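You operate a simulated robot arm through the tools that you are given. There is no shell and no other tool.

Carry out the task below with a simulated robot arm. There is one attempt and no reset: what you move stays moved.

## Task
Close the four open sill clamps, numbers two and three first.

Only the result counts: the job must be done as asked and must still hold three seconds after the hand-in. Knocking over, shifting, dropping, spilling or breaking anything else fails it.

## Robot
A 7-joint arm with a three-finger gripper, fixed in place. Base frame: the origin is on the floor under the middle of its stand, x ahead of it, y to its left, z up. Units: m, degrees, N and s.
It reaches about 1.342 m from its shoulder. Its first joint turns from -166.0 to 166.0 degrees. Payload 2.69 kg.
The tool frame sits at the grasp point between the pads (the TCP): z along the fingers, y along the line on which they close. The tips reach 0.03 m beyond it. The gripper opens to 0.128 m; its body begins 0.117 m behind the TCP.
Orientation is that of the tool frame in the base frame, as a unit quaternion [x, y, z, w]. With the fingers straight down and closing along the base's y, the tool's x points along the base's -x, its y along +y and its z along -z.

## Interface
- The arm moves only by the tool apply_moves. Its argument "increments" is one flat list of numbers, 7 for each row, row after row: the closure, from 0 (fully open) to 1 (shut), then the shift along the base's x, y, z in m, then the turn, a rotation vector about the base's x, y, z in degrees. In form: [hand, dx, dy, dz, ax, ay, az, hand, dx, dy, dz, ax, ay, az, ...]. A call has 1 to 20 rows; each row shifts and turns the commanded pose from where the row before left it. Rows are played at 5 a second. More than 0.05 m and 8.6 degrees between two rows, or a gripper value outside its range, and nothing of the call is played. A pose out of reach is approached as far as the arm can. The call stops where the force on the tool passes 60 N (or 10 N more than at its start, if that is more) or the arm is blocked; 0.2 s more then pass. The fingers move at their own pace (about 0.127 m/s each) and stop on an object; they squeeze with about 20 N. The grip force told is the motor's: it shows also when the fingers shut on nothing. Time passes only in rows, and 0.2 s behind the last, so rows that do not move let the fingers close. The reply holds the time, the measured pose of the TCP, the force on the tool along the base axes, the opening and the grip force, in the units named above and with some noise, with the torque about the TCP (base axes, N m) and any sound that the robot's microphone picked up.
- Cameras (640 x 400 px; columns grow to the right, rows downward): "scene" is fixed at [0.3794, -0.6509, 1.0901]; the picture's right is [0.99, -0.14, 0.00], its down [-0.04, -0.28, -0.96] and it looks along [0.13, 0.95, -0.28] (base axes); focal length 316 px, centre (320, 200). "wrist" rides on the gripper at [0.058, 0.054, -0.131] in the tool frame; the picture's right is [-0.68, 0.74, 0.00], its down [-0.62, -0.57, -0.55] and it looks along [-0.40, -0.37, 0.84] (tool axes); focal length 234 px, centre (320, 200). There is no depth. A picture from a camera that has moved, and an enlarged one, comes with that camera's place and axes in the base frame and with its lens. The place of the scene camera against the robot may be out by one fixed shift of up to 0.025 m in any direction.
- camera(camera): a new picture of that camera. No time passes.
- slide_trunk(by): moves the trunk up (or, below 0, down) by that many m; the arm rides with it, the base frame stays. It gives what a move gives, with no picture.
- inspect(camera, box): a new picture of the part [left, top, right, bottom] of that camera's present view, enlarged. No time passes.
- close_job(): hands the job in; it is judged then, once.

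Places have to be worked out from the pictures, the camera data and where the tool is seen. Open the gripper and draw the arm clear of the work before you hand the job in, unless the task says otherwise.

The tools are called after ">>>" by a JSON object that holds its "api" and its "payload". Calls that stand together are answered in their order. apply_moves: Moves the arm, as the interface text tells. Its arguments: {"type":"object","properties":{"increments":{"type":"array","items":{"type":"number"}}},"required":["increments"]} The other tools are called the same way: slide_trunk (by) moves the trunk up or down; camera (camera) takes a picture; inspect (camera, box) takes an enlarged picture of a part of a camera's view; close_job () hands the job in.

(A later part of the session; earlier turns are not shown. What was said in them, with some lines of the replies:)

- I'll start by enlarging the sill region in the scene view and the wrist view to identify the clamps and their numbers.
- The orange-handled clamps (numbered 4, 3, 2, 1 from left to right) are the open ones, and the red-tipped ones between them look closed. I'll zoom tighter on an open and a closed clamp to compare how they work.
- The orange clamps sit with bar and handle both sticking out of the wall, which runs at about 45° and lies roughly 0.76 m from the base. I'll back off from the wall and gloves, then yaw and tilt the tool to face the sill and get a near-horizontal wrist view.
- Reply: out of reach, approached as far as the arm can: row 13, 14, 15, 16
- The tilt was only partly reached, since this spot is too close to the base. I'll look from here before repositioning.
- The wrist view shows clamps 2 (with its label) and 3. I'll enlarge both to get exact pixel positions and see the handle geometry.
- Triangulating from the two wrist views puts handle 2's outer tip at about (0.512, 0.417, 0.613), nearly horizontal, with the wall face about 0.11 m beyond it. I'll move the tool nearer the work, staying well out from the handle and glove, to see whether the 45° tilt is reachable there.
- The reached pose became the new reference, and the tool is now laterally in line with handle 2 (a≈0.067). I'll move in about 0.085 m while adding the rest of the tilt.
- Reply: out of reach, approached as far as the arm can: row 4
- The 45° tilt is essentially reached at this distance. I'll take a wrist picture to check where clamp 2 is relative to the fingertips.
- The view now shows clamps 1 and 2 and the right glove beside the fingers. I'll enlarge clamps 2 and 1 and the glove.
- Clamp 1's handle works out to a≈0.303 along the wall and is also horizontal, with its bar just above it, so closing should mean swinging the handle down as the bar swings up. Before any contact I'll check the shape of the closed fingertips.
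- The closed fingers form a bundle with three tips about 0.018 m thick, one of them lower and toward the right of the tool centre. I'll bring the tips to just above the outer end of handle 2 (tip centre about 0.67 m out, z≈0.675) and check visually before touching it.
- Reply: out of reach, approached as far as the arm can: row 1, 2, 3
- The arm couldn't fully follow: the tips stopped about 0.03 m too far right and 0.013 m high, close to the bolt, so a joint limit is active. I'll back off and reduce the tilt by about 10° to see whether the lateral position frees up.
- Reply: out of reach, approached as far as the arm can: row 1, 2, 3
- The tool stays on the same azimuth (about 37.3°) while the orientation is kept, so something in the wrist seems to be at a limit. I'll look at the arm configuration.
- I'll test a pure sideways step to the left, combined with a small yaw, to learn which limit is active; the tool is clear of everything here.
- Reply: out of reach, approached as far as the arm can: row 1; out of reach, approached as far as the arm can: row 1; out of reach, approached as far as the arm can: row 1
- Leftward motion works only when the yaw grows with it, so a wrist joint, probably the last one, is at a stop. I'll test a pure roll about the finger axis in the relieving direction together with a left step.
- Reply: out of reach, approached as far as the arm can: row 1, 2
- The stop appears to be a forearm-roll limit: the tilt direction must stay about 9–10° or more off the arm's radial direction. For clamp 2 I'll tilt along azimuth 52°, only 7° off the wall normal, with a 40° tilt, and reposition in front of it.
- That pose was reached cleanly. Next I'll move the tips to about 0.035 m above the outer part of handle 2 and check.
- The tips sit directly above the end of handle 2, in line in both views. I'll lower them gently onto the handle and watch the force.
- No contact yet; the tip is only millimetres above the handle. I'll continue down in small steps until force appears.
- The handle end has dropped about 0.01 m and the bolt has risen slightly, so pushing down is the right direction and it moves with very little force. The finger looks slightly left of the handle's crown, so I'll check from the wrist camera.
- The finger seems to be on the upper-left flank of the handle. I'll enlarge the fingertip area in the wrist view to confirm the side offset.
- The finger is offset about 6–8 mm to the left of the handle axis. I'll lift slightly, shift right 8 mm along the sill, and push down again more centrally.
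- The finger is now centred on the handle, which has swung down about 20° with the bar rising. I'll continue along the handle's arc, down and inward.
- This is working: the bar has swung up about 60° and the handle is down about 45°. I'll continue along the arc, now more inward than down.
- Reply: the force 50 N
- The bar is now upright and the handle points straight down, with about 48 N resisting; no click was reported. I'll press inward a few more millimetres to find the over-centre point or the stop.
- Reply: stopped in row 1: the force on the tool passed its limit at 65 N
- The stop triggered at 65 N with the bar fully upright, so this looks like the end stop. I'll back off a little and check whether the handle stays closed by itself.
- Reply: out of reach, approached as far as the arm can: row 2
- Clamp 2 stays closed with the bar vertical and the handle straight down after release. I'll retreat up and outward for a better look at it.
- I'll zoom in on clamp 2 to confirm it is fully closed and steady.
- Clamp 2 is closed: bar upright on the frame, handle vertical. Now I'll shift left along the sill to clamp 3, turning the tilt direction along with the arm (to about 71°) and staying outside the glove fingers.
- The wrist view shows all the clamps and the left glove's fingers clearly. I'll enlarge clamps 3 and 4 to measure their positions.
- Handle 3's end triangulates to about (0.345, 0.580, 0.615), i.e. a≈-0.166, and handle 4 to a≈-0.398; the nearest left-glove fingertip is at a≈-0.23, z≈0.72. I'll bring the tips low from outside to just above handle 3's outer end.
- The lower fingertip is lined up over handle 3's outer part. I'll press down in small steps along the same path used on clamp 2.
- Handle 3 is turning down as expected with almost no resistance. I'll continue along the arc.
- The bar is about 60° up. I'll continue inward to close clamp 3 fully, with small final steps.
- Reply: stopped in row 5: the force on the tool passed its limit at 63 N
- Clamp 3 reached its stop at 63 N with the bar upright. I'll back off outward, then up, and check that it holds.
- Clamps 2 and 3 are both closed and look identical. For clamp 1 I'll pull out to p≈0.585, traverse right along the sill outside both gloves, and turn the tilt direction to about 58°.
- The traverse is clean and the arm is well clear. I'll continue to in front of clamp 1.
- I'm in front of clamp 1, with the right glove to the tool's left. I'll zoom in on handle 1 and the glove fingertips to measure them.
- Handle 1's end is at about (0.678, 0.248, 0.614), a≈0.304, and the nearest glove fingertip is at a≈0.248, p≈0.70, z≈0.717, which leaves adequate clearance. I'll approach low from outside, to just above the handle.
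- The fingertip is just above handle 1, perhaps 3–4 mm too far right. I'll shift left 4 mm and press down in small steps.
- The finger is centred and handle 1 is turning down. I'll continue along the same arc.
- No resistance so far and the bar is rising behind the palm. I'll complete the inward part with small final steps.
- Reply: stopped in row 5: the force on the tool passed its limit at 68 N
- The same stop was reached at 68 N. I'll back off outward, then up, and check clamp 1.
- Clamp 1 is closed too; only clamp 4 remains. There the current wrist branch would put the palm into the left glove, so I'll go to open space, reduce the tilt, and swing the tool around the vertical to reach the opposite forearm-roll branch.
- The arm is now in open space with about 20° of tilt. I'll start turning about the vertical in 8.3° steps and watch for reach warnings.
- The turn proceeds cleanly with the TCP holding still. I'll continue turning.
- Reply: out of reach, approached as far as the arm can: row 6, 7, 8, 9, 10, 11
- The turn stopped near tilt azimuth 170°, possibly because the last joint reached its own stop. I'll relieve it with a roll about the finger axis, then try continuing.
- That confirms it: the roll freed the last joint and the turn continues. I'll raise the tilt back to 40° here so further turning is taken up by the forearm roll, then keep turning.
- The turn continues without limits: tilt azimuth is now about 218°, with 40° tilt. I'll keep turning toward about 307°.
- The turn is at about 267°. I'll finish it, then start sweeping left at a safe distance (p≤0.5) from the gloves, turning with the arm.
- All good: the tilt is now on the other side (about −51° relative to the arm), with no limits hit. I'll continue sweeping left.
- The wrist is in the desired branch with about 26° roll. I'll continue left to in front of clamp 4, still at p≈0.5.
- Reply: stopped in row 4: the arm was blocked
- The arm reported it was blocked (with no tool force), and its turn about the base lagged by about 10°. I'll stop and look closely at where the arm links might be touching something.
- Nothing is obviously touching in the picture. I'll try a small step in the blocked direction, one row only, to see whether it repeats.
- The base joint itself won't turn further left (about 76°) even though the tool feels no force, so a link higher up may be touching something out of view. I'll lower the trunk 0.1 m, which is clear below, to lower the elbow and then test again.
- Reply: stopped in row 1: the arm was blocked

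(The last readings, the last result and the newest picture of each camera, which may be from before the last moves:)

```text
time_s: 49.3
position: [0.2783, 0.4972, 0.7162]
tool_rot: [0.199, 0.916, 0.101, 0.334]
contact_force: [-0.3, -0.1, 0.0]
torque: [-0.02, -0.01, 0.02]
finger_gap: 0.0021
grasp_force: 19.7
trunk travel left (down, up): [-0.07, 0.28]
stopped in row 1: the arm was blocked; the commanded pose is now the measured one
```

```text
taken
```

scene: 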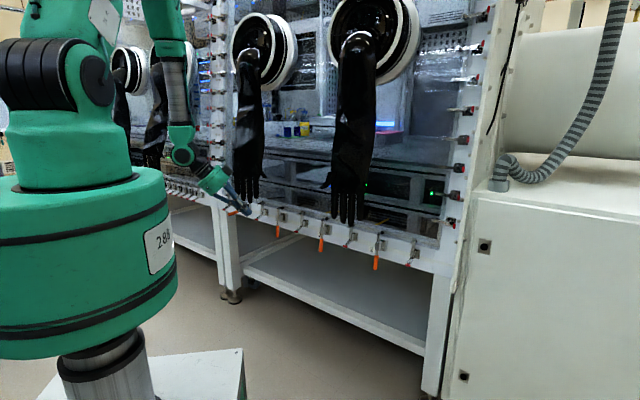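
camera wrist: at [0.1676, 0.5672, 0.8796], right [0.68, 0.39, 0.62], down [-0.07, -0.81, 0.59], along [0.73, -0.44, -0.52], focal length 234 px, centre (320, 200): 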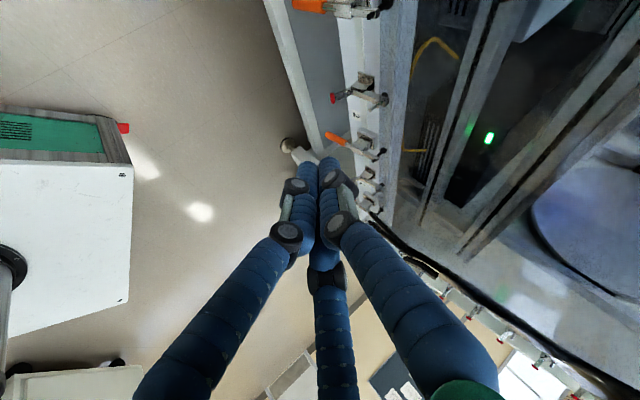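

Still blocked at the same base angle, so the left side is limited to about azimuth 76°. A nearly vertical tool puts the wrist over the handle (base angle about 75–76°) and clears the glove by about 5 cm, so I'll back away and unwind the tilt and roll to a vertical posture.

>>> {"api": "apply_moves", "payload": {"increments": [1, -0.0125, -0.0125, 0.015, -0.05, 3.0, -7.5, 1, -0.0125, -0.0125, 0.015, 0.34, 2.98, -7.5, 1, -0.0125, -0.0125, 0.015, 0.73, 2.91, -7.5, 1, -0.0125, -0.0125, 0.015, 1.1, 2.79, -7.5, 1, 0, 0, 0, 1.45, 2.62, -7.5, 1, 0, 0, 0, 1.78, 2.41, -7.5, 1, 0, 0, 0, 2.08, 2.16, -7.5]}}

>>> {"api": "camera", "payload": {"camera": "scene"}}

```text
time_s: 50.9
position: [0.2256, 0.4443, 0.7724]
tool_rot: [0.614, 0.771, -0.028, 0.169]
contact_force: [0.3, -0.1, 0.0]
torque: [0.01, -0.03, 0.03]
finger_gap: 0.0024
grasp_force: 19.7
out of reach, approached as far as the arm can: row 7
trunk travel left (down, up): [-0.07, 0.28]
```

```text
taken
```

scene: 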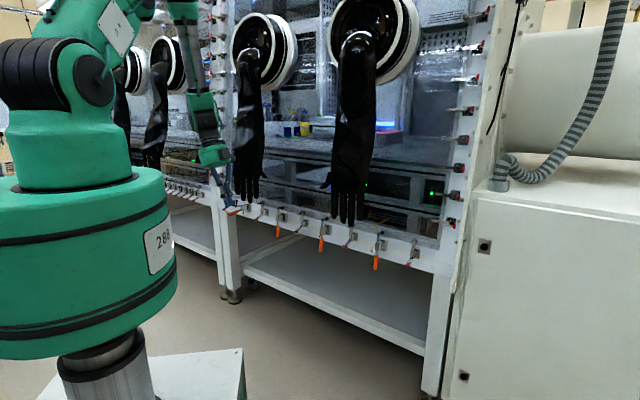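

The last joint is at its stop again, as my model predicts. I'll unwind it with a pure roll about the finger axis.

>>> {"api": "apply_moves", "payload": {"increments": [1, 0, 0, 0, 1.81, -2.0, -7.54, 1, 0, 0, 0, 1.81, -2.0, -7.54, 1, 0, 0, 0, 1.81, -2.0, -7.54, 1, 0, 0, 0, 1.81, -2.0, -7.54, 1, 0, 0, 0, 1.81, -2.0, -7.54, 1, 0, 0, 0, 1.81, -2.0, -7.54, 1, 0, 0, 0, 1.81, -2.0, -7.54, 1, 0, 0, 0, 1.81, -2.0, -7.54, 1, 0, 0, 0, 1.81, -2.0, -7.54, 1, 0, 0, 0, 1.81, -2.0, -7.54]}}

```text
time_s: 53.1
position: [0.2267, 0.4443, 0.7729]
tool_rot: [0.966, 0.195, 0.087, 0.148]
contact_force: [-0.3, 0.2, 1.1]
torque: [-0.04, -0.01, 0.02]
finger_gap: 0.0026
grasp_force: 20.5
trunk travel left (down, up): [-0.07, 0.28]
```

The roll has unwound freely. Now I'll bring the tool to vertical while continuing the yaw unwinding.

>>> {"api": "apply_moves", "payload": {"increments": [1, 0, 0, 0, 3.89, 3.15, -6.5, 1, 0, 0, 0, 4.23, 2.67, -6.5, 1, 0, 0, 0, 4.49, 2.19, -6.5, 1, 0, 0, 0, 4.72, 1.65, -6.5]}}

```text
time_s: 54.1
position: [0.2266, 0.445, 0.7735]
tool_rot: [1.0, -0.027, -0.002, -0.005]
contact_force: [-1.6, -0.2, -0.4]
torque: [-0.03, 0.01, -0.01]
finger_gap: 0.0021
grasp_force: 20.4
trunk travel left (down, up): [-0.07, 0.28]
```

The tool is vertical now. I'll yaw it round so the camera faces away from the glove (closing axis along the sill).

>>> {"api": "apply_moves", "payload": {"increments": [1, 0, 0, 0, 0, 0, -8.25, 1, 0, 0, 0, 0, 0, -8.25, 1, 0, 0, 0, 0, 0, -8.25, 1, 0, 0, 0, 0, 0, -8.25, 1, 0, 0, 0, 0, 0, -8.25, 1, 0, 0, 0, 0, 0, -8.25, 1, 0, 0, 0, 0, 0, -8.25, 1, 0, 0, 0, 0, 0, -8.25, 1, 0, 0, 0, 0, 0, -8.25, 1, 0, 0, 0, 0, 0, -8.25, 1, 0, 0, 0, 0, 0, -8.25, 1, 0, 0, 0, 0, 0, -8.25, 1, 0, 0, 0, 0, 0, -8.25, 1, 0, 0, 0, 0, 0, -8.25, 1, 0, 0, 0, 0, 0, -8.25, 1, 0, 0, 0, 0, 0, -8.25]}}

>>> {"api": "camera", "payload": {"camera": "wrist"}}

>>> {"api": "camera", "payload": {"camera": "scene"}}

```text
time_s: 57.5
position: [0.2271, 0.444, 0.7729]
tool_rot: [-0.382, 0.924, -0.002, 0.003]
contact_force: [0.0, -0.5, -0.3]
torque: [0.01, 0.03, -0.03]
finger_gap: 0.0025
grasp_force: 20.2
trunk travel left (down, up): [-0.07, 0.28]
```

```text
taken
camera wrist: at [0.1468, 0.4399, 0.9036], right [-0.04, 1.0, 0.0], down [0.83, 0.03, 0.55], along [0.55, 0.02, -0.83], focal length 234 px, centre (320, 200)
```

wrist: 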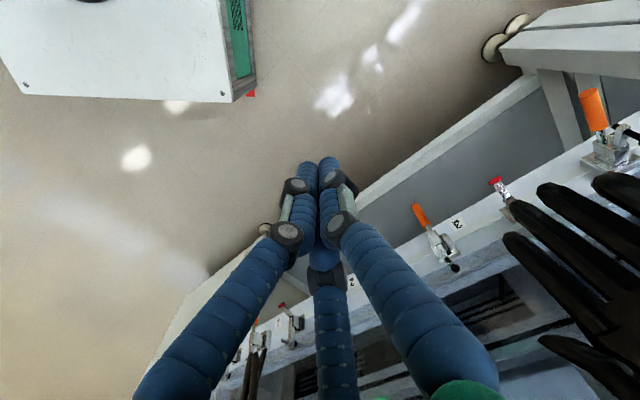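

```text
taken
```

scene: 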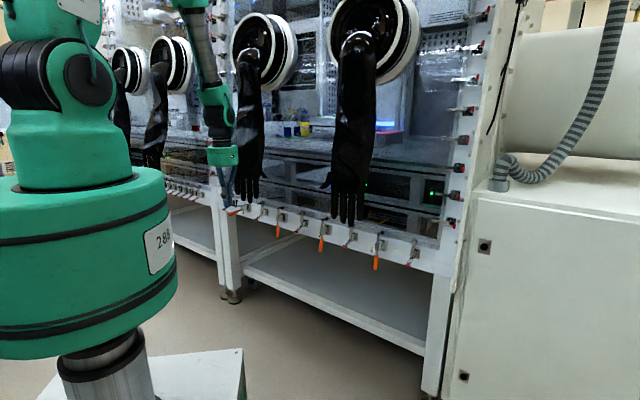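

The tool is vertical with the camera outward. I'll step left at p≈0.475, well clear of everything, to find the exact base-joint limit in this posture.

>>> {"api": "apply_moves", "payload": {"increments": [1, -0.0212, 0.0212, 0, 0, 0, 0, 1, -0.0212, 0.0212, 0, 0, 0, 0, 1, -0.0212, 0.0212, 0, 0, 0, 0, 1, -0.0212, 0.0212, 0, 0, 0, 0]}}

>>> {"api": "apply_moves", "payload": {"increments": [1, -0.0106, 0.0106, 0, 0, 0, 0, 1, -0.0106, 0.0106, 0, 0, 0, 0, 1, -0.0106, 0.0106, 0, 0, 0, 0]}}

```text
time_s: 58.5
position: [0.141, 0.5287, 0.7729]
tool_rot: [-0.383, 0.924, -0.001, 0.002]
contact_force: [0.3, 0.2, -0.4]
torque: [0.0, 0.03, -0.01]
finger_gap: 0.0022
grasp_force: 19.7
trunk travel left (down, up): [-0.07, 0.28]
```

```text
time_s: 59.3
position: [0.11, 0.5609, 0.7715]
tool_rot: [-0.383, 0.924, -0.002, 0.002]
contact_force: [-0.2, 0.3, -0.5]
torque: [0.01, 0.03, -0.01]
finger_gap: 0.0023
grasp_force: 20.8
trunk travel left (down, up): [-0.07, 0.28]
```

No block here: azimuth 79° was reached with the vertical tool. I'll continue to a≈-0.40 at p≈0.5 and look at clamp 4.

>>> {"api": "apply_moves", "payload": {"increments": [1, -0.0127, 0.0247, 0, 0, 0, 0, 1, -0.0127, 0.0247, 0, 0, 0, 0, 1, -0.0127, 0.0247, 0, 0, 0, 0]}}

>>> {"api": "camera", "payload": {"camera": "wrist"}}

>>> {"api": "inspect", "payload": {"camera": "scene", "box": [180, 100, 308, 230]}}

```text
time_s: 60.3
position: [0.0959, 0.6499, 0.7983]
tool_rot: [-0.365, 0.931, 0.017, 0.012]
contact_force: [-0.2, 0.8, 0.6]
torque: [0.0, 0.0, 0.02]
finger_gap: 0.0025
grasp_force: 20.4
trunk travel left (down, up): [-0.07, 0.28]
stopped in row 3: the arm was blocked; the commanded pose is now the measured one
```

```text
taken
camera wrist: at [0.0161, 0.6429, 0.9284], right [-0.01, 1.0, 0.04], down [0.83, -0.02, 0.56], along [0.56, 0.04, -0.83], focal length 234 px, centre (320, 200)
```

wrist: 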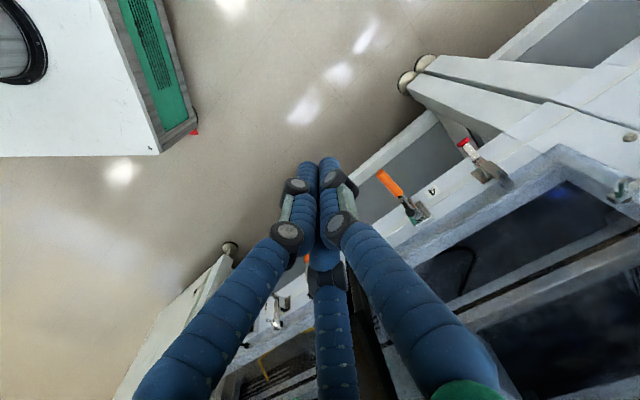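

```text
3.08 times, centred on (244, 165) of scene
camera zoom: at [0.3794, -0.6509, 1.0901], right [0.99, -0.14, 0.0], down [-0.04, -0.28, -0.96], along [0.13, 0.95, -0.28], focal length 974 px, centre (554, 308)
```

zoom: 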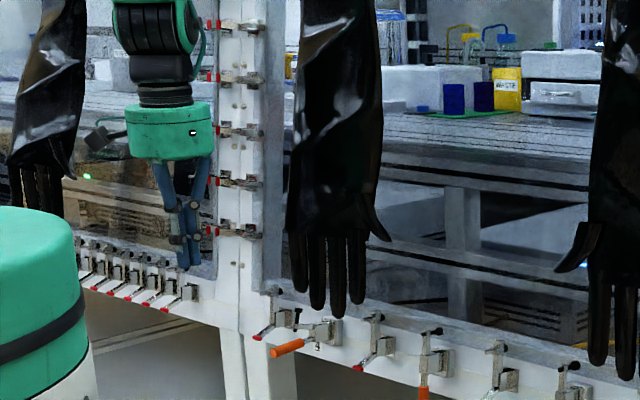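

The same block shows up again at about 82° base angle, but the handle itself only needs about 76°, so it's fine. I'll measure handle 4 from this view.

>>> {"api": "inspect", "payload": {"camera": "wrist", "box": [350, 150, 478, 230]}}

>>> {"api": "inspect", "payload": {"camera": "scene", "box": [212, 170, 276, 225]}}

```text
5.00 times, centred on (414, 190) of wrist
camera zoom: at [0.0161, 0.6429, 0.9284], right [-0.01, 1.0, 0.04], down [0.83, -0.02, 0.56], along [0.56, 0.04, -0.83], focal length 1171 px, centre (-150, 250)
```

zoom: 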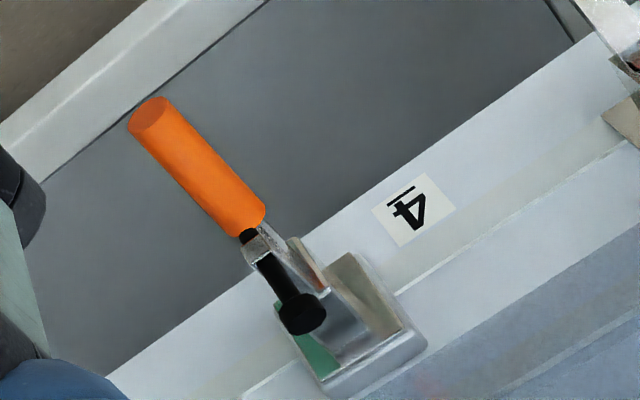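

```text
7.27 times, centred on (244, 198) of scene
camera zoom: at [0.3794, -0.6509, 1.0901], right [0.99, -0.14, 0.0], down [-0.04, -0.28, -0.96], along [0.13, 0.95, -0.28], focal length 2302 px, centre (873, 218)
```

zoom: 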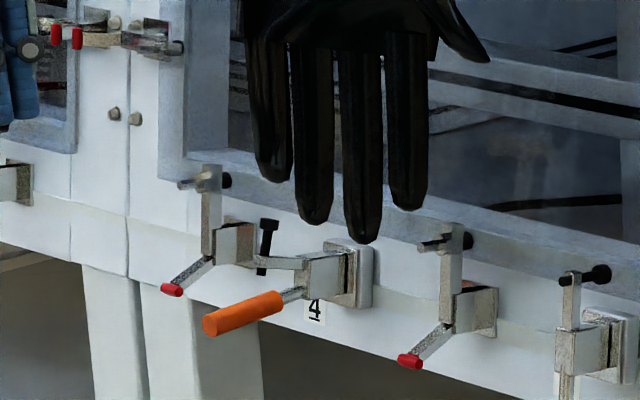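

Handle 4's end triangulates to (0.181, 0.7485, 0.613), a≈-0.4015. The glove's near edge is at a≈-0.32, so with the tool near-vertical at a≈-0.404 the palm should clear it by about 3 cm. I'll move in to p≈0.60 first and check.

>>> {"api": "apply_moves", "payload": {"increments": [1, 0.0215, 0.0298, -0.03, 0, 0, 0, 1, 0.0215, 0.0298, -0.035, 0, 0, 0]}}

>>> {"api": "inspect", "payload": {"camera": "scene", "box": [180, 110, 308, 230]}}

>>> {"api": "camera", "payload": {"camera": "wrist"}}

```text
refused: row 2 steps farther than a row can; nothing moved
```

```text
3.33 times, centred on (244, 170) of scene
camera zoom: at [0.3794, -0.6509, 1.0901], right [0.99, -0.14, 0.0], down [-0.04, -0.28, -0.96], along [0.13, 0.95, -0.28], focal length 1055 px, centre (573, 300)
```

zoom: 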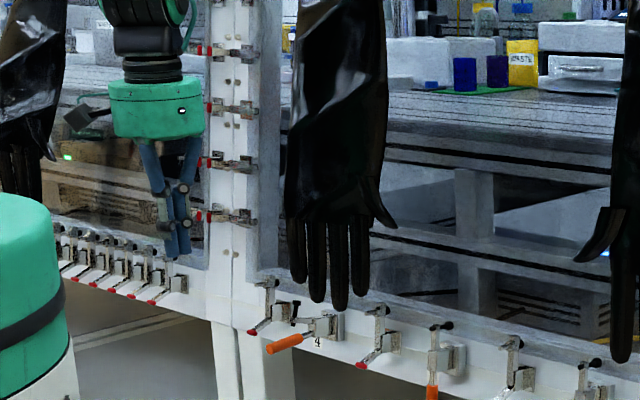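

```text
taken
camera wrist: at [0.0161, 0.6429, 0.9284], right [-0.01, 1.0, 0.04], down [0.83, -0.02, 0.56], along [0.56, 0.04, -0.83], focal length 234 px, centre (320, 200)
```

wrist: 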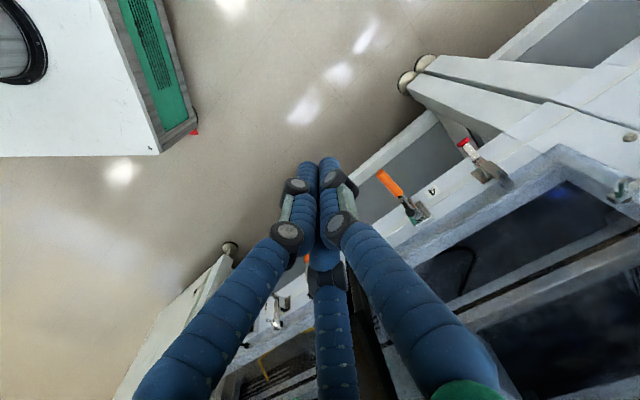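

The step was slightly too large and nothing moved. I'll split it into three rows.

>>> {"api": "apply_moves", "payload": {"increments": [1, 0.0143, 0.0199, -0.022, 0, 0, 0, 1, 0.0143, 0.0199, -0.022, 0, 0, 0, 1, 0.0144, 0.0198, -0.022, 0, 0, 0]}}

>>> {"api": "inspect", "payload": {"camera": "scene", "box": [180, 110, 308, 230]}}

>>> {"api": "camera", "payload": {"camera": "wrist"}}

```text
time_s: 61.1
position: [0.1312, 0.7094, 0.7292]
tool_rot: [-0.369, 0.929, 0.017, 0.012]
contact_force: [0.2, 0.5, -0.5]
torque: [-0.02, 0.04, 0.0]
finger_gap: 0.002
grasp_force: 20.0
trunk travel left (down, up): [-0.07, 0.28]
```

```text
3.33 times, centred on (244, 170) of scene
camera zoom: at [0.3794, -0.6509, 1.0901], right [0.99, -0.14, 0.0], down [-0.04, -0.28, -0.96], along [0.13, 0.95, -0.28], focal length 1055 px, centre (573, 300)
```

zoom: 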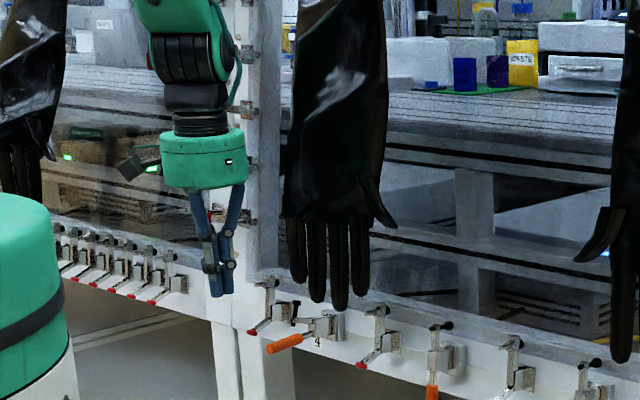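

```text
taken
camera wrist: at [0.0513, 0.7008, 0.8601], right [-0.01, 1.0, 0.04], down [0.83, -0.01, 0.56], along [0.56, 0.04, -0.83], focal length 234 px, centre (320, 200)
```

wrist: 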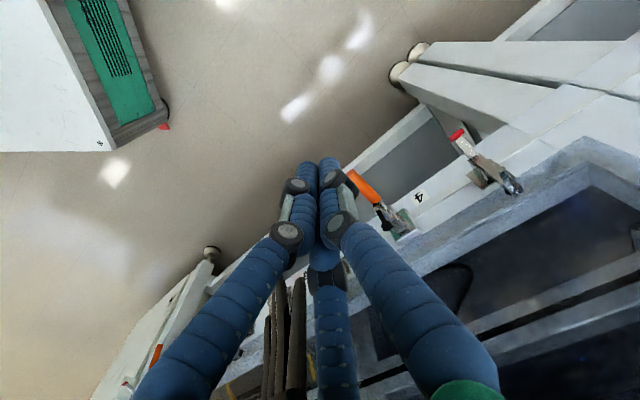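

There's a visible gap to the glove. I'll zoom into the wrist view to check the glove's near edge and the handle before moving in.

>>> {"api": "inspect", "payload": {"camera": "wrist", "box": [230, 260, 390, 400]}}

>>> {"api": "inspect", "payload": {"camera": "wrist", "box": [320, 150, 448, 240]}}

```text
2.86 times, centred on (310, 330) of wrist
camera zoom: at [0.0513, 0.7008, 0.8601], right [-0.01, 1.0, 0.04], down [0.83, -0.01, 0.56], along [0.56, 0.04, -0.83], focal length 669 px, centre (349, -171)
```

zoom: 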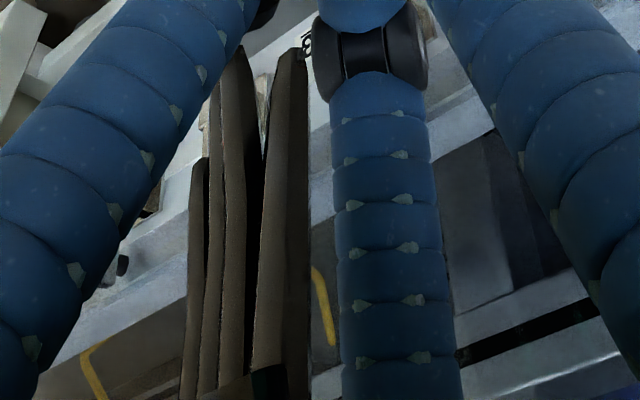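

```text
4.44 times, centred on (384, 195) of wrist
camera zoom: at [0.0513, 0.7008, 0.8601], right [-0.01, 1.0, 0.04], down [0.83, -0.01, 0.56], along [0.56, 0.04, -0.83], focal length 1041 px, centre (36, 222)
```

zoom: 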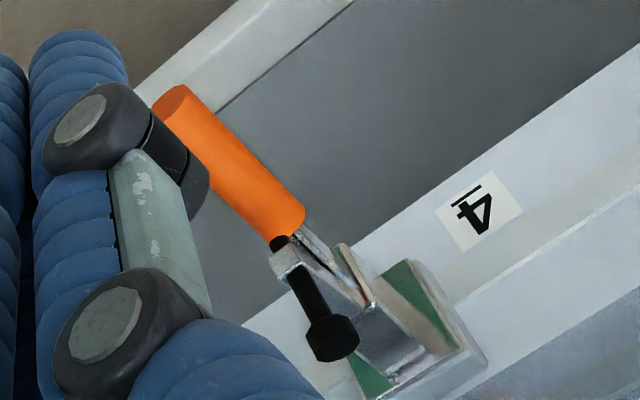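

The glove's nearest finger (pinky) is at about (0.229, 0.667), which leaves roughly 2.5–3 cm to the palm at the working pose. I'll move in to p≈0.635 while adding about 12° of outward tilt, staying slightly left (a≈-0.407).

>>> {"api": "apply_moves", "payload": {"increments": [1, 0.008, 0.008, -0.013, 2.2, -3.37, 0, 1, 0.011, 0.0097, -0.013, 2.2, -3.37, 0, 1, 0.011, 0.0096, -0.013, 2.2, -3.37, 0]}}

>>> {"api": "inspect", "payload": {"camera": "scene", "box": [180, 110, 308, 230]}}

>>> {"api": "camera", "payload": {"camera": "wrist"}}

```text
time_s: 61.9
position: [0.1756, 0.7355, 0.6939]
tool_rot: [-0.36, 0.925, 0.039, 0.116]
contact_force: [-0.8, -0.1, 1.1]
torque: [0.01, -0.05, -0.01]
finger_gap: 0.0023
grasp_force: 19.9
trunk travel left (down, up): [-0.07, 0.28]
```

```text
3.33 times, centred on (244, 170) of scene
camera zoom: at [0.3794, -0.6509, 1.0901], right [0.99, -0.14, 0.0], down [-0.04, -0.28, -0.96], along [0.13, 0.95, -0.28], focal length 1055 px, centre (573, 300)
```

zoom: 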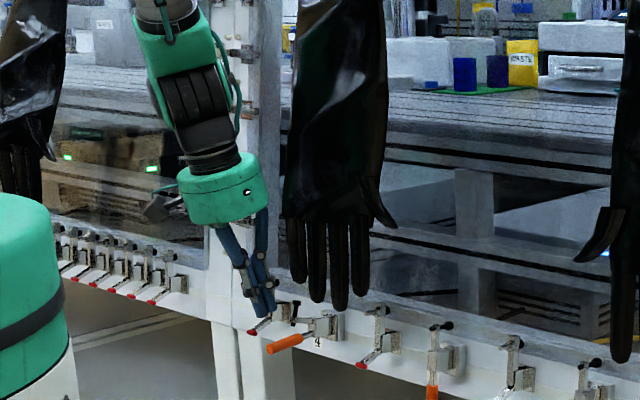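

```text
taken
camera wrist: at [0.0737, 0.7148, 0.8055], right [-0.01, 0.99, 0.15], down [0.72, -0.1, 0.69], along [0.7, 0.12, -0.71], focal length 234 px, centre (320, 200)
```

wrist: 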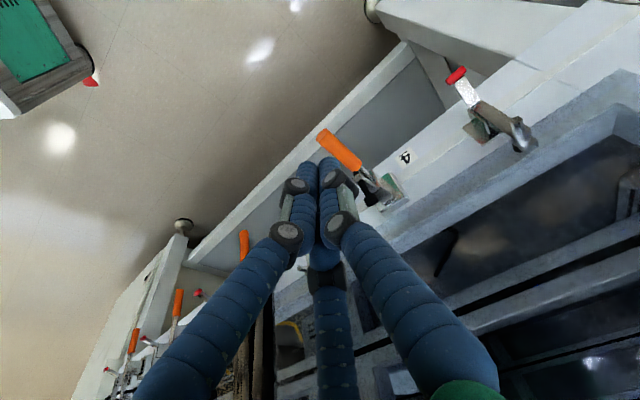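

The TCP ended 14 mm right of the command, so the base joint is again near its stop; moving inward reduces the angle needed. I'll continue in over the handle and compare measured with commanded.

>>> {"api": "apply_moves", "payload": {"increments": [1, 0.0108, 0.0108, -0.01, 0, 0, 0, 1, 0.0108, 0.0108, -0.014, 0, 0, 0]}}

>>> {"api": "inspect", "payload": {"camera": "scene", "box": [212, 180, 276, 225]}}

>>> {"api": "inspect", "payload": {"camera": "wrist", "box": [256, 110, 400, 220]}}

```text
time_s: 62.5
position: [0.182, 0.7573, 0.6647]
tool_rot: [-0.369, 0.922, 0.036, 0.114]
contact_force: [0.4, -0.4, 0.6]
torque: [-0.04, 0.01, 0.03]
finger_gap: 0.0022
grasp_force: 20.1
trunk travel left (down, up): [-0.07, 0.28]
```

```text
8.89 times, centred on (244, 202) of scene
camera zoom: at [0.3794, -0.6509, 1.0901], right [0.99, -0.14, 0.0], down [-0.04, -0.28, -0.96], along [0.13, 0.95, -0.28], focal length 2813 px, centre (996, 178)
```

zoom: 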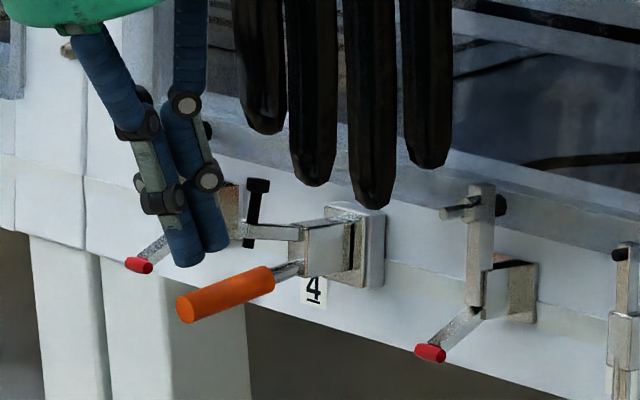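

```text
3.64 times, centred on (328, 165) of wrist
camera zoom: at [0.081, 0.7345, 0.7768], right [-0.03, 0.99, 0.15], down [0.72, -0.08, 0.69], along [0.69, 0.13, -0.71], focal length 852 px, centre (291, 327)
```

zoom: 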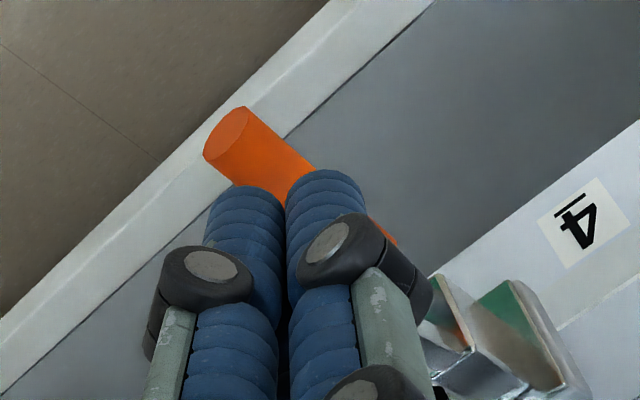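

The tips are directly over the end of handle 4, with the glove clear. I'll press down in small steps.

>>> {"api": "apply_moves", "payload": {"increments": [1, 0, 0, -0.007, 0, 0, 0, 1, 0, 0, -0.007, 0, 0, 0, 1, 0, 0, -0.006, 0, 0, 0]}}

>>> {"api": "inspect", "payload": {"camera": "scene", "box": [212, 180, 276, 225]}}

>>> {"api": "inspect", "payload": {"camera": "wrist", "box": [256, 110, 400, 220]}}

```text
time_s: 63.3
position: [0.1861, 0.7581, 0.6496]
tool_rot: [-0.368, 0.922, 0.038, 0.115]
contact_force: [0.0, -0.2, -0.2]
torque: [0.0, 0.01, -0.01]
finger_gap: 0.0022
grasp_force: 20.2
trunk travel left (down, up): [-0.07, 0.28]
```

```text
8.89 times, centred on (244, 202) of scene
camera zoom: at [0.3794, -0.6509, 1.0901], right [0.99, -0.14, 0.0], down [-0.04, -0.28, -0.96], along [0.13, 0.95, -0.28], focal length 2813 px, centre (996, 178)
```

zoom: 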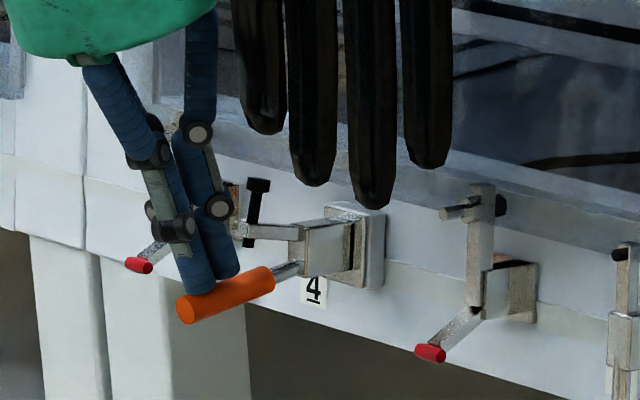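

```text
3.64 times, centred on (328, 165) of wrist
camera zoom: at [0.0847, 0.7365, 0.7614], right [-0.03, 0.99, 0.15], down [0.72, -0.08, 0.69], along [0.69, 0.13, -0.71], focal length 852 px, centre (291, 327)
```

zoom: 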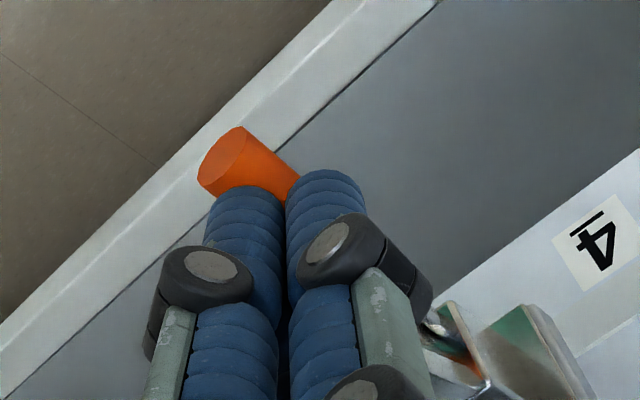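

The tips are just at the handle and no force has appeared. I'll continue downward a bit more.

>>> {"api": "apply_moves", "payload": {"increments": [1, 0, 0, -0.006, 0, 0, 0, 1, 0, 0, -0.006, 0, 0, 0]}}

>>> {"api": "inspect", "payload": {"camera": "scene", "box": [212, 180, 276, 225]}}

```text
time_s: 63.9
position: [0.187, 0.7585, 0.6369]
tool_rot: [-0.367, 0.922, 0.037, 0.116]
contact_force: [0.3, -0.2, 0.9]
torque: [-0.03, 0.03, 0.03]
finger_gap: 0.0021
grasp_force: 19.6
trunk travel left (down, up): [-0.07, 0.28]
```

```text
8.89 times, centred on (244, 202) of scene
camera zoom: at [0.3794, -0.6509, 1.0901], right [0.99, -0.14, 0.0], down [-0.04, -0.28, -0.96], along [0.13, 0.95, -0.28], focal length 2813 px, centre (996, 178)
```

zoom: 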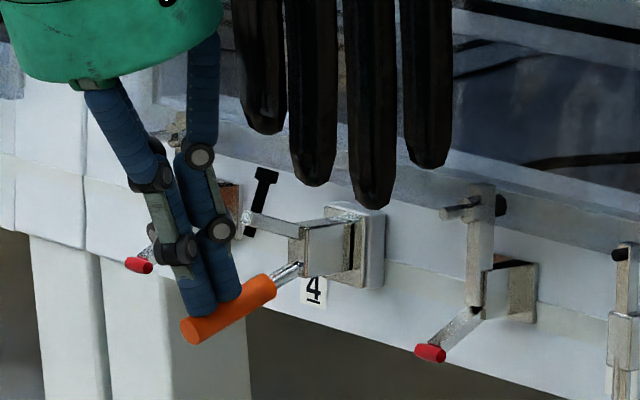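

Handle 4 is now turning down and the bar is lifting. I'll continue along the arc in small steps.

>>> {"api": "apply_moves", "payload": {"increments": [1, 0, 0, -0.0075, 0, 0, 0, 1, 0, 0, -0.0075, 0, 0, 0, 1, 0.0014, 0.0014, -0.0067, 0, 0, 0, 1, 0.0015, 0.0015, -0.0067, 0, 0, 0]}}

>>> {"api": "inspect", "payload": {"camera": "scene", "box": [212, 180, 276, 230]}}

```text
time_s: 64.9
position: [0.1903, 0.7627, 0.6086]
tool_rot: [-0.367, 0.922, 0.038, 0.114]
contact_force: [-0.6, -0.3, 0.1]
torque: [0.01, -0.01, -0.01]
finger_gap: 0.0022
grasp_force: 20.1
trunk travel left (down, up): [-0.07, 0.28]
```

```text
8.00 times, centred on (244, 205) of scene
camera zoom: at [0.3794, -0.6509, 1.0901], right [0.99, -0.14, 0.0], down [-0.04, -0.28, -0.96], along [0.13, 0.95, -0.28], focal length 2532 px, centre (928, 160)
```

zoom: 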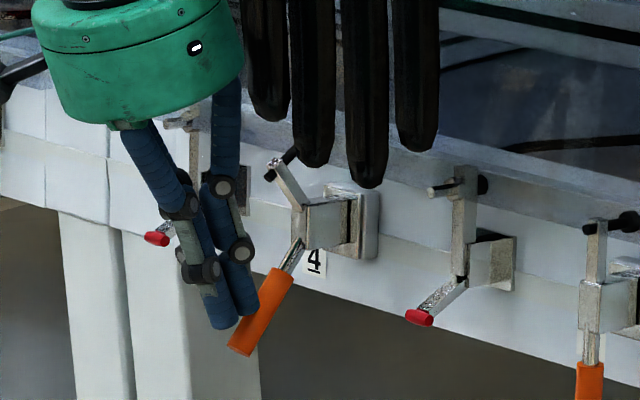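

Clamp 4 is about half closed and the clearance to the glove is holding. I'll continue inward and down.

>>> {"api": "apply_moves", "payload": {"increments": [1, 0.00265, 0.00265, -0.006, 0, 0, 0, 1, 0.00265, 0.00265, -0.006, 0, 0, 0, 1, 0.0037, 0.0037, -0.007, 0, 0, 0, 1, 0.0037, 0.0037, -0.007, 0, 0, 0]}}

>>> {"api": "inspect", "payload": {"camera": "scene", "box": [212, 180, 276, 230]}}

```text
time_s: 65.9
position: [0.2034, 0.7744, 0.5829]
tool_rot: [-0.368, 0.922, 0.038, 0.116]
contact_force: [-0.7, 0.0, -0.5]
torque: [-0.02, 0.01, 0.01]
finger_gap: 0.0024
grasp_force: 20.5
trunk travel left (down, up): [-0.07, 0.28]
```

```text
8.00 times, centred on (244, 205) of scene
camera zoom: at [0.3794, -0.6509, 1.0901], right [0.99, -0.14, 0.0], down [-0.04, -0.28, -0.96], along [0.13, 0.95, -0.28], focal length 2532 px, centre (928, 160)
```

zoom: 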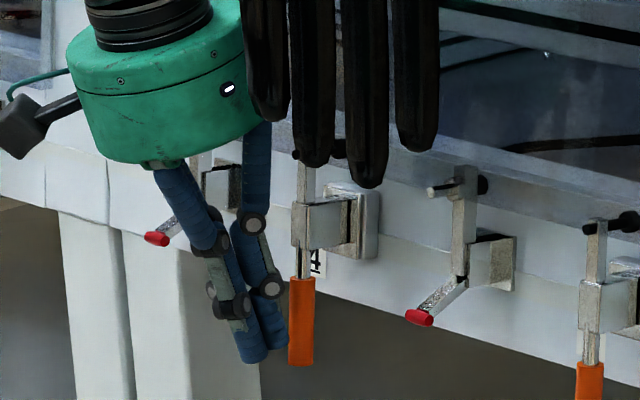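

The handle is nearly vertical with the bar up, but there's no stop force yet. I'll press inward in small steps until the stop is felt.

>>> {"api": "apply_moves", "payload": {"increments": [1, 0.002, 0.002, -0.003, 0, 0, 0, 1, 0.002, 0.002, -0.002, 0, 0, 0, 1, 0.002, 0.002, -0.001, 0, 0, 0, 1, 0.002, 0.002, 0, 0, 0, 0]}}

>>> {"api": "inspect", "payload": {"camera": "scene", "box": [212, 180, 276, 230]}}

```text
time_s: 66.9
position: [0.209, 0.7796, 0.575]
tool_rot: [-0.368, 0.922, 0.036, 0.114]
contact_force: [-22.8, -19.9, 8.0]
torque: [-0.4, 0.34, 0.0]
finger_gap: 0.0021
grasp_force: 19.9
trunk travel left (down, up): [-0.07, 0.28]
```

```text
8.00 times, centred on (244, 205) of scene
camera zoom: at [0.3794, -0.6509, 1.0901], right [0.99, -0.14, 0.0], down [-0.04, -0.28, -0.96], along [0.13, 0.95, -0.28], focal length 2532 px, centre (928, 160)
```

zoom: 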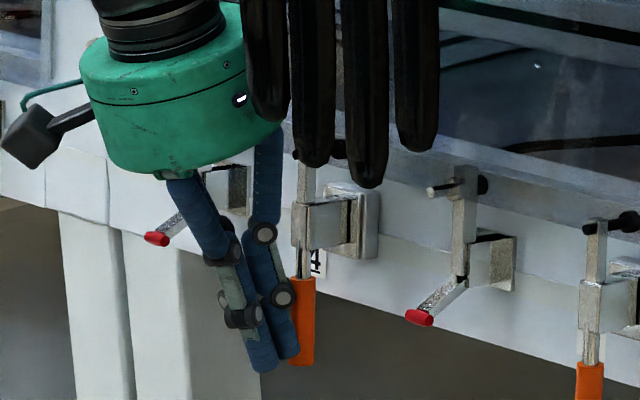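

About 31 N of resistance now. I'll press a little further to match the stop force of the other clamps.

>>> {"api": "apply_moves", "payload": {"increments": [1, 0.0015, 0.0015, 0, 0, 0, 0, 1, 0.0015, 0.0015, 0, 0, 0, 0, 1, 0.0015, 0.0015, 0, 0, 0, 0]}}

>>> {"api": "inspect", "payload": {"camera": "scene", "box": [212, 180, 276, 230]}}

```text
time_s: 67.5
position: [0.2112, 0.7764, 0.5716]
tool_rot: [-0.368, 0.923, 0.033, 0.112]
contact_force: [-1.1, -7.5, -1.2]
torque: [-0.17, 0.07, -0.07]
finger_gap: 0.0022
grasp_force: 19.7
trunk travel left (down, up): [-0.07, 0.28]
stopped in row 2: the force on the tool passed its limit at 62 N (the readings are from after the stop); the commanded pose is now the measured one
```

```text
8.00 times, centred on (244, 205) of scene
camera zoom: at [0.3794, -0.6509, 1.0901], right [0.99, -0.14, 0.0], down [-0.04, -0.28, -0.96], along [0.13, 0.95, -0.28], focal length 2532 px, centre (928, 160)
```

zoom: 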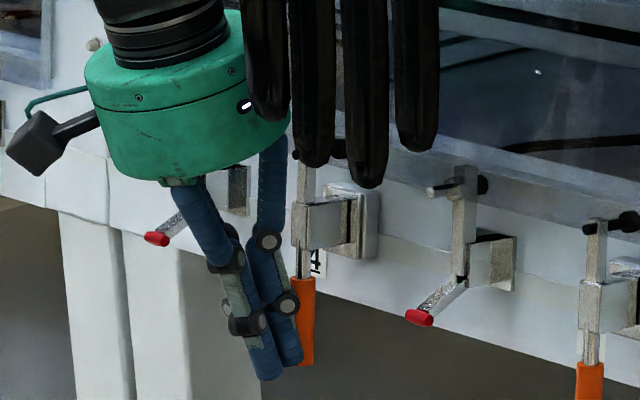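

Clamp 4 reached its stop at 62 N with the bar upright. I'll back off outward first, then up while removing the tilt, keeping left of the glove.

>>> {"api": "apply_moves", "payload": {"increments": [1, -0.007, -0.007, 0, 0, 0, 0, 1, -0.009, -0.007, 0.008, 0, 0, 0, 1, -0.006, -0.006, 0.03, -2.5, 3.1, 0, 1, -0.006, -0.006, 0.03, -2.5, 3.1, 0, 1, -0.006, -0.006, 0.03, -2.5, 3.1, 0]}}

>>> {"api": "inspect", "payload": {"camera": "scene", "box": [196, 150, 292, 230]}}

```text
time_s: 68.7
position: [0.1772, 0.7488, 0.6716]
tool_rot: [-0.371, 0.929, 0.003, 0.013]
contact_force: [0.1, -0.3, 0.1]
torque: [0.03, -0.01, 0.0]
finger_gap: 0.0023
grasp_force: 19.8
trunk travel left (down, up): [-0.07, 0.28]
```

```text
5.00 times, centred on (244, 190) of scene
camera zoom: at [0.3794, -0.6509, 1.0901], right [0.99, -0.14, 0.0], down [-0.04, -0.28, -0.96], along [0.13, 0.95, -0.28], focal length 1582 px, centre (700, 250)
```

zoom: 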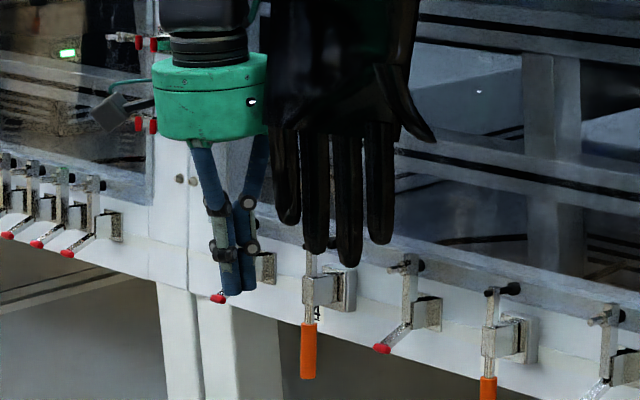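

Clamp 4 stays closed, and the palm is close to the glove in this projection but free of contact. I'll continue straight out from the wall, then away.

>>> {"api": "apply_moves", "payload": {"increments": [1, -0.0177, -0.0177, 0.01, 0, 0, 0, 1, -0.0177, -0.0177, 0.01, 0, 0, 0, 1, -0.0107, -0.0175, 0.01, 0, 0, 0, 1, -0.0107, -0.0175, 0.01, 0, 0, 0, 1, 0, -0.028, 0.01, 0, 0, 0, 1, 0.005, -0.028, 0.01, 0, 0, 0, 1, 0.01, -0.028, 0.01, 0, 0, 0]}}

>>> {"api": "camera", "payload": {"camera": "scene"}}

>>> {"api": "inspect", "payload": {"camera": "scene", "box": [216, 180, 312, 250]}}

>>> {"api": "inspect", "payload": {"camera": "scene", "box": [300, 205, 396, 275]}}

```text
time_s: 70.3
position: [0.1358, 0.5935, 0.7402]
tool_rot: [-0.371, 0.929, 0.004, 0.014]
contact_force: [0.0, 0.1, -0.1]
torque: [-0.04, -0.02, 0.0]
finger_gap: 0.0024
grasp_force: 19.9
trunk travel left (down, up): [-0.07, 0.28]
```

```text
taken
```

scene: 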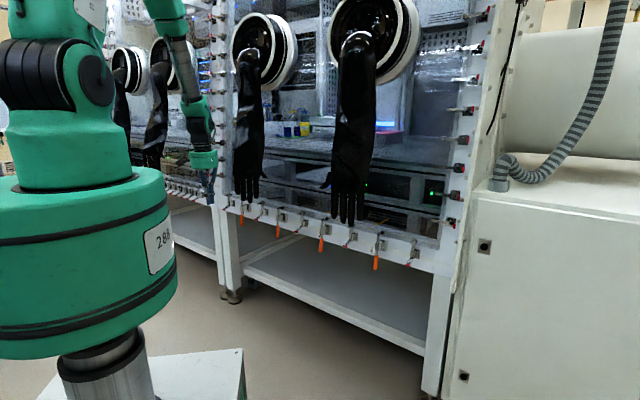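

```text
5.71 times, centred on (264, 215) of scene
camera zoom: at [0.3794, -0.6509, 1.0901], right [0.99, -0.14, 0.0], down [-0.04, -0.28, -0.96], along [0.13, 0.95, -0.28], focal length 1808 px, centre (640, 114)
```

zoom: 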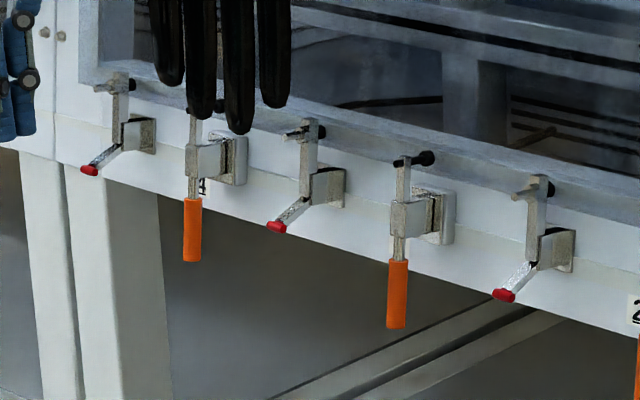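

```text
5.71 times, centred on (348, 240) of scene
camera zoom: at [0.3794, -0.6509, 1.0901], right [0.99, -0.14, 0.0], down [-0.04, -0.28, -0.96], along [0.13, 0.95, -0.28], focal length 1808 px, centre (160, -29)
```

zoom: 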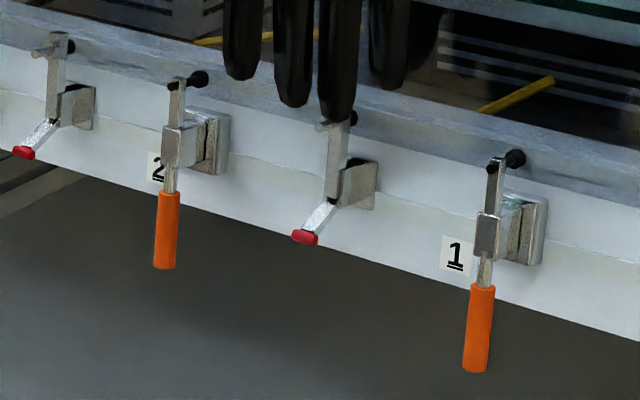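

All four orange handles now point straight down with their bars upright, and both gloves look unchanged. I'll zoom in on each clamp for a final check of the closed state.

>>> {"api": "inspect", "payload": {"camera": "scene", "box": [232, 192, 264, 230]}}

>>> {"api": "inspect", "payload": {"camera": "scene", "box": [268, 202, 304, 242]}}

>>> {"api": "inspect", "payload": {"camera": "scene", "box": [306, 212, 346, 256]}}

>>> {"api": "inspect", "payload": {"camera": "scene", "box": [360, 225, 400, 275]}}

```text
10.53 times, centred on (248, 211) of scene
camera zoom: at [0.3794, -0.6509, 1.0901], right [0.99, -0.14, 0.0], down [-0.04, -0.28, -0.96], along [0.13, 0.95, -0.28], focal length 3332 px, centre (1078, 84)
```

zoom: 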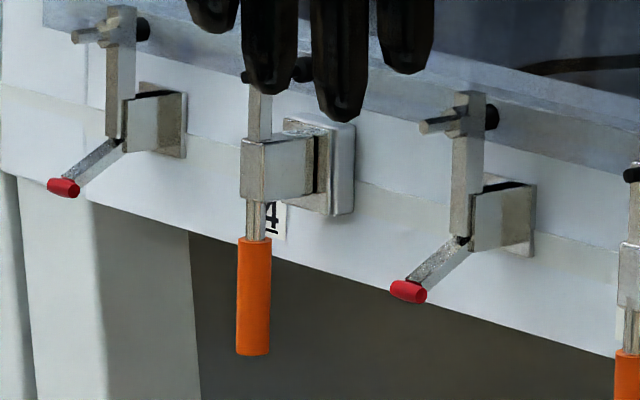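

```text
10.00 times, centred on (286, 222) of scene
camera zoom: at [0.3794, -0.6509, 1.0901], right [0.99, -0.14, 0.0], down [-0.04, -0.28, -0.96], along [0.13, 0.95, -0.28], focal length 3165 px, centre (660, -20)
```

zoom: 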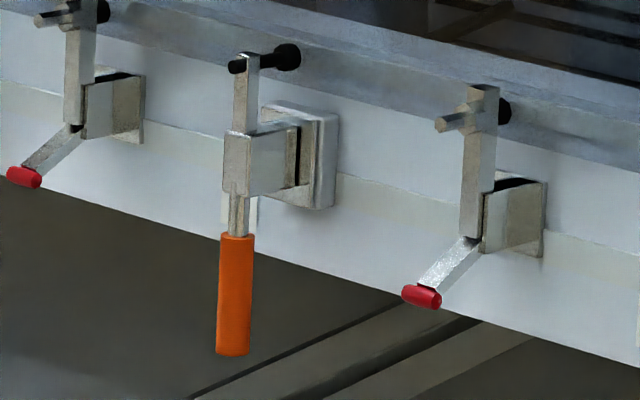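

```text
9.09 times, centred on (326, 234) of scene
camera zoom: at [0.3794, -0.6509, 1.0901], right [0.99, -0.14, 0.0], down [-0.04, -0.28, -0.96], along [0.13, 0.95, -0.28], focal length 2877 px, centre (266, -109)
```

zoom: 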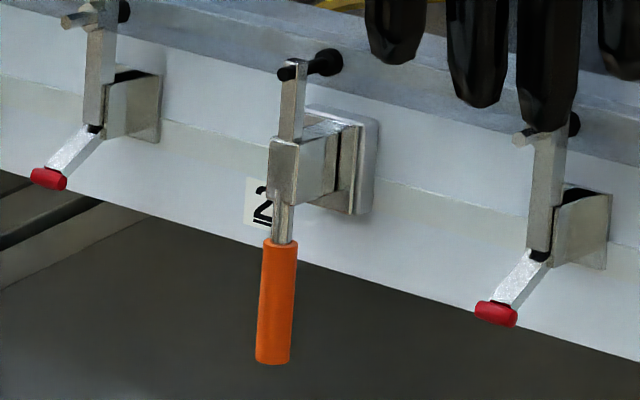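

```text
8.00 times, centred on (380, 250) of scene
camera zoom: at [0.3794, -0.6509, 1.0901], right [0.99, -0.14, 0.0], down [-0.04, -0.28, -0.96], along [0.13, 0.95, -0.28], focal length 2532 px, centre (-160, -200)
```

zoom: 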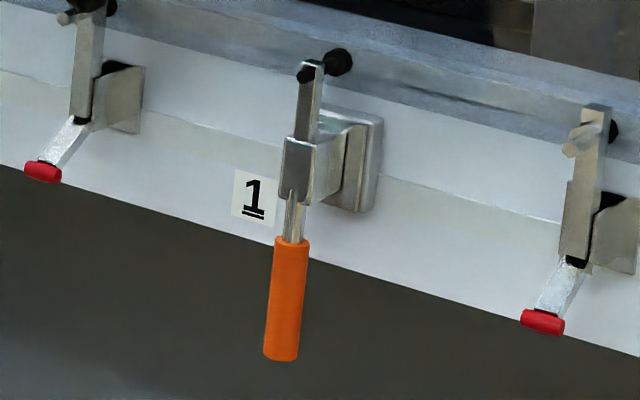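

All four clamps look identically closed, with bars upright and pads against the frame. I'll draw the arm farther back and open the gripper in free space.

>>> {"api": "apply_moves", "payload": {"increments": [1, 0.006, -0.036, 0.015, 0, 0, 0, 1, 0.006, -0.036, 0.015, 0, 0, 0, 1, 0.006, -0.036, 0.015, 0, 0, 0, 1, 0.006, -0.03, 0.015, 0, 0, 0, 0.5, 0, 0, 0, 0, 0, 0, 0, 0, 0, 0, 0, 0, 0, 0, 0, 0, 0, 0, 0, 0, 0, 0, 0, 0, 0, 0, 0, 0, 0, 0, 0, 0, 0, 0]}}

>>> {"api": "camera", "payload": {"camera": "scene"}}

>>> {"api": "camera", "payload": {"camera": "wrist"}}

```text
time_s: 72.3
position: [0.1595, 0.4539, 0.8012]
tool_rot: [-0.37, 0.929, 0.004, 0.014]
contact_force: [0.2, 0.1, 0.3]
torque: [0.01, 0.03, 0.0]
finger_gap: 0.1281
grasp_force: 0.0
trunk travel left (down, up): [-0.07, 0.28]
```

```text
taken
```

scene: 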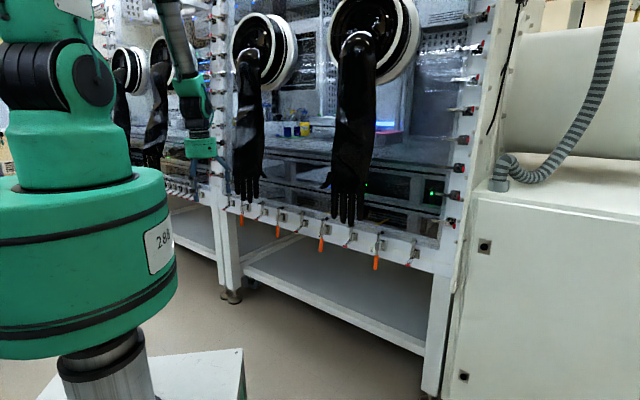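

```text
taken
camera wrist: at [0.0779, 0.449, 0.9299], right [-0.02, 1.0, 0.02], down [0.82, 0.0, 0.57], along [0.57, 0.02, -0.82], focal length 234 px, centre (320, 200)
```

wrist: 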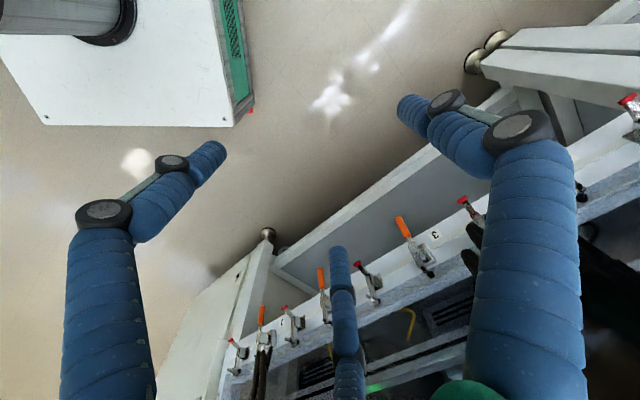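

The gripper is open, the arm is well clear, the gloves are undisturbed, and all four clamps have held for some time. I'm handing the job in.

>>> {"api": "close_job", "payload": {}}

```text
The job is handed in.
```

All four open sill clamps are closed, in the order 2, 3, 1, 4. I handed the job in with the gripper open and the arm clear of the work.

- **Closed state:** I pushed each handle down until it met a hard stop at about 62–68 N. In the final pictures every bar is upright with its pad on the frame and every handle points straight down. None had moved by hand-in, about a minute later for clamp 2 and a few seconds later for clamp 4. The microphone picked up no click from any clamp, so I'm relying on the stop force and the pictures.
- **Arm blocked on the left:** While working towards clamp 4, the arm was stopped several times when the base turned to about 80–82° left. The tool felt no force, and I saw nothing touching the arm. I never found the cause.
- **Gloves:** They look unchanged from the start. The closest pass was beside clamp 4, where I estimate the palm cleared the left glove by about 2.5–3 cm.
- **Trunk height:** I lowered it by 0.08 m to get past that block and left it there. It made no difference to the block.
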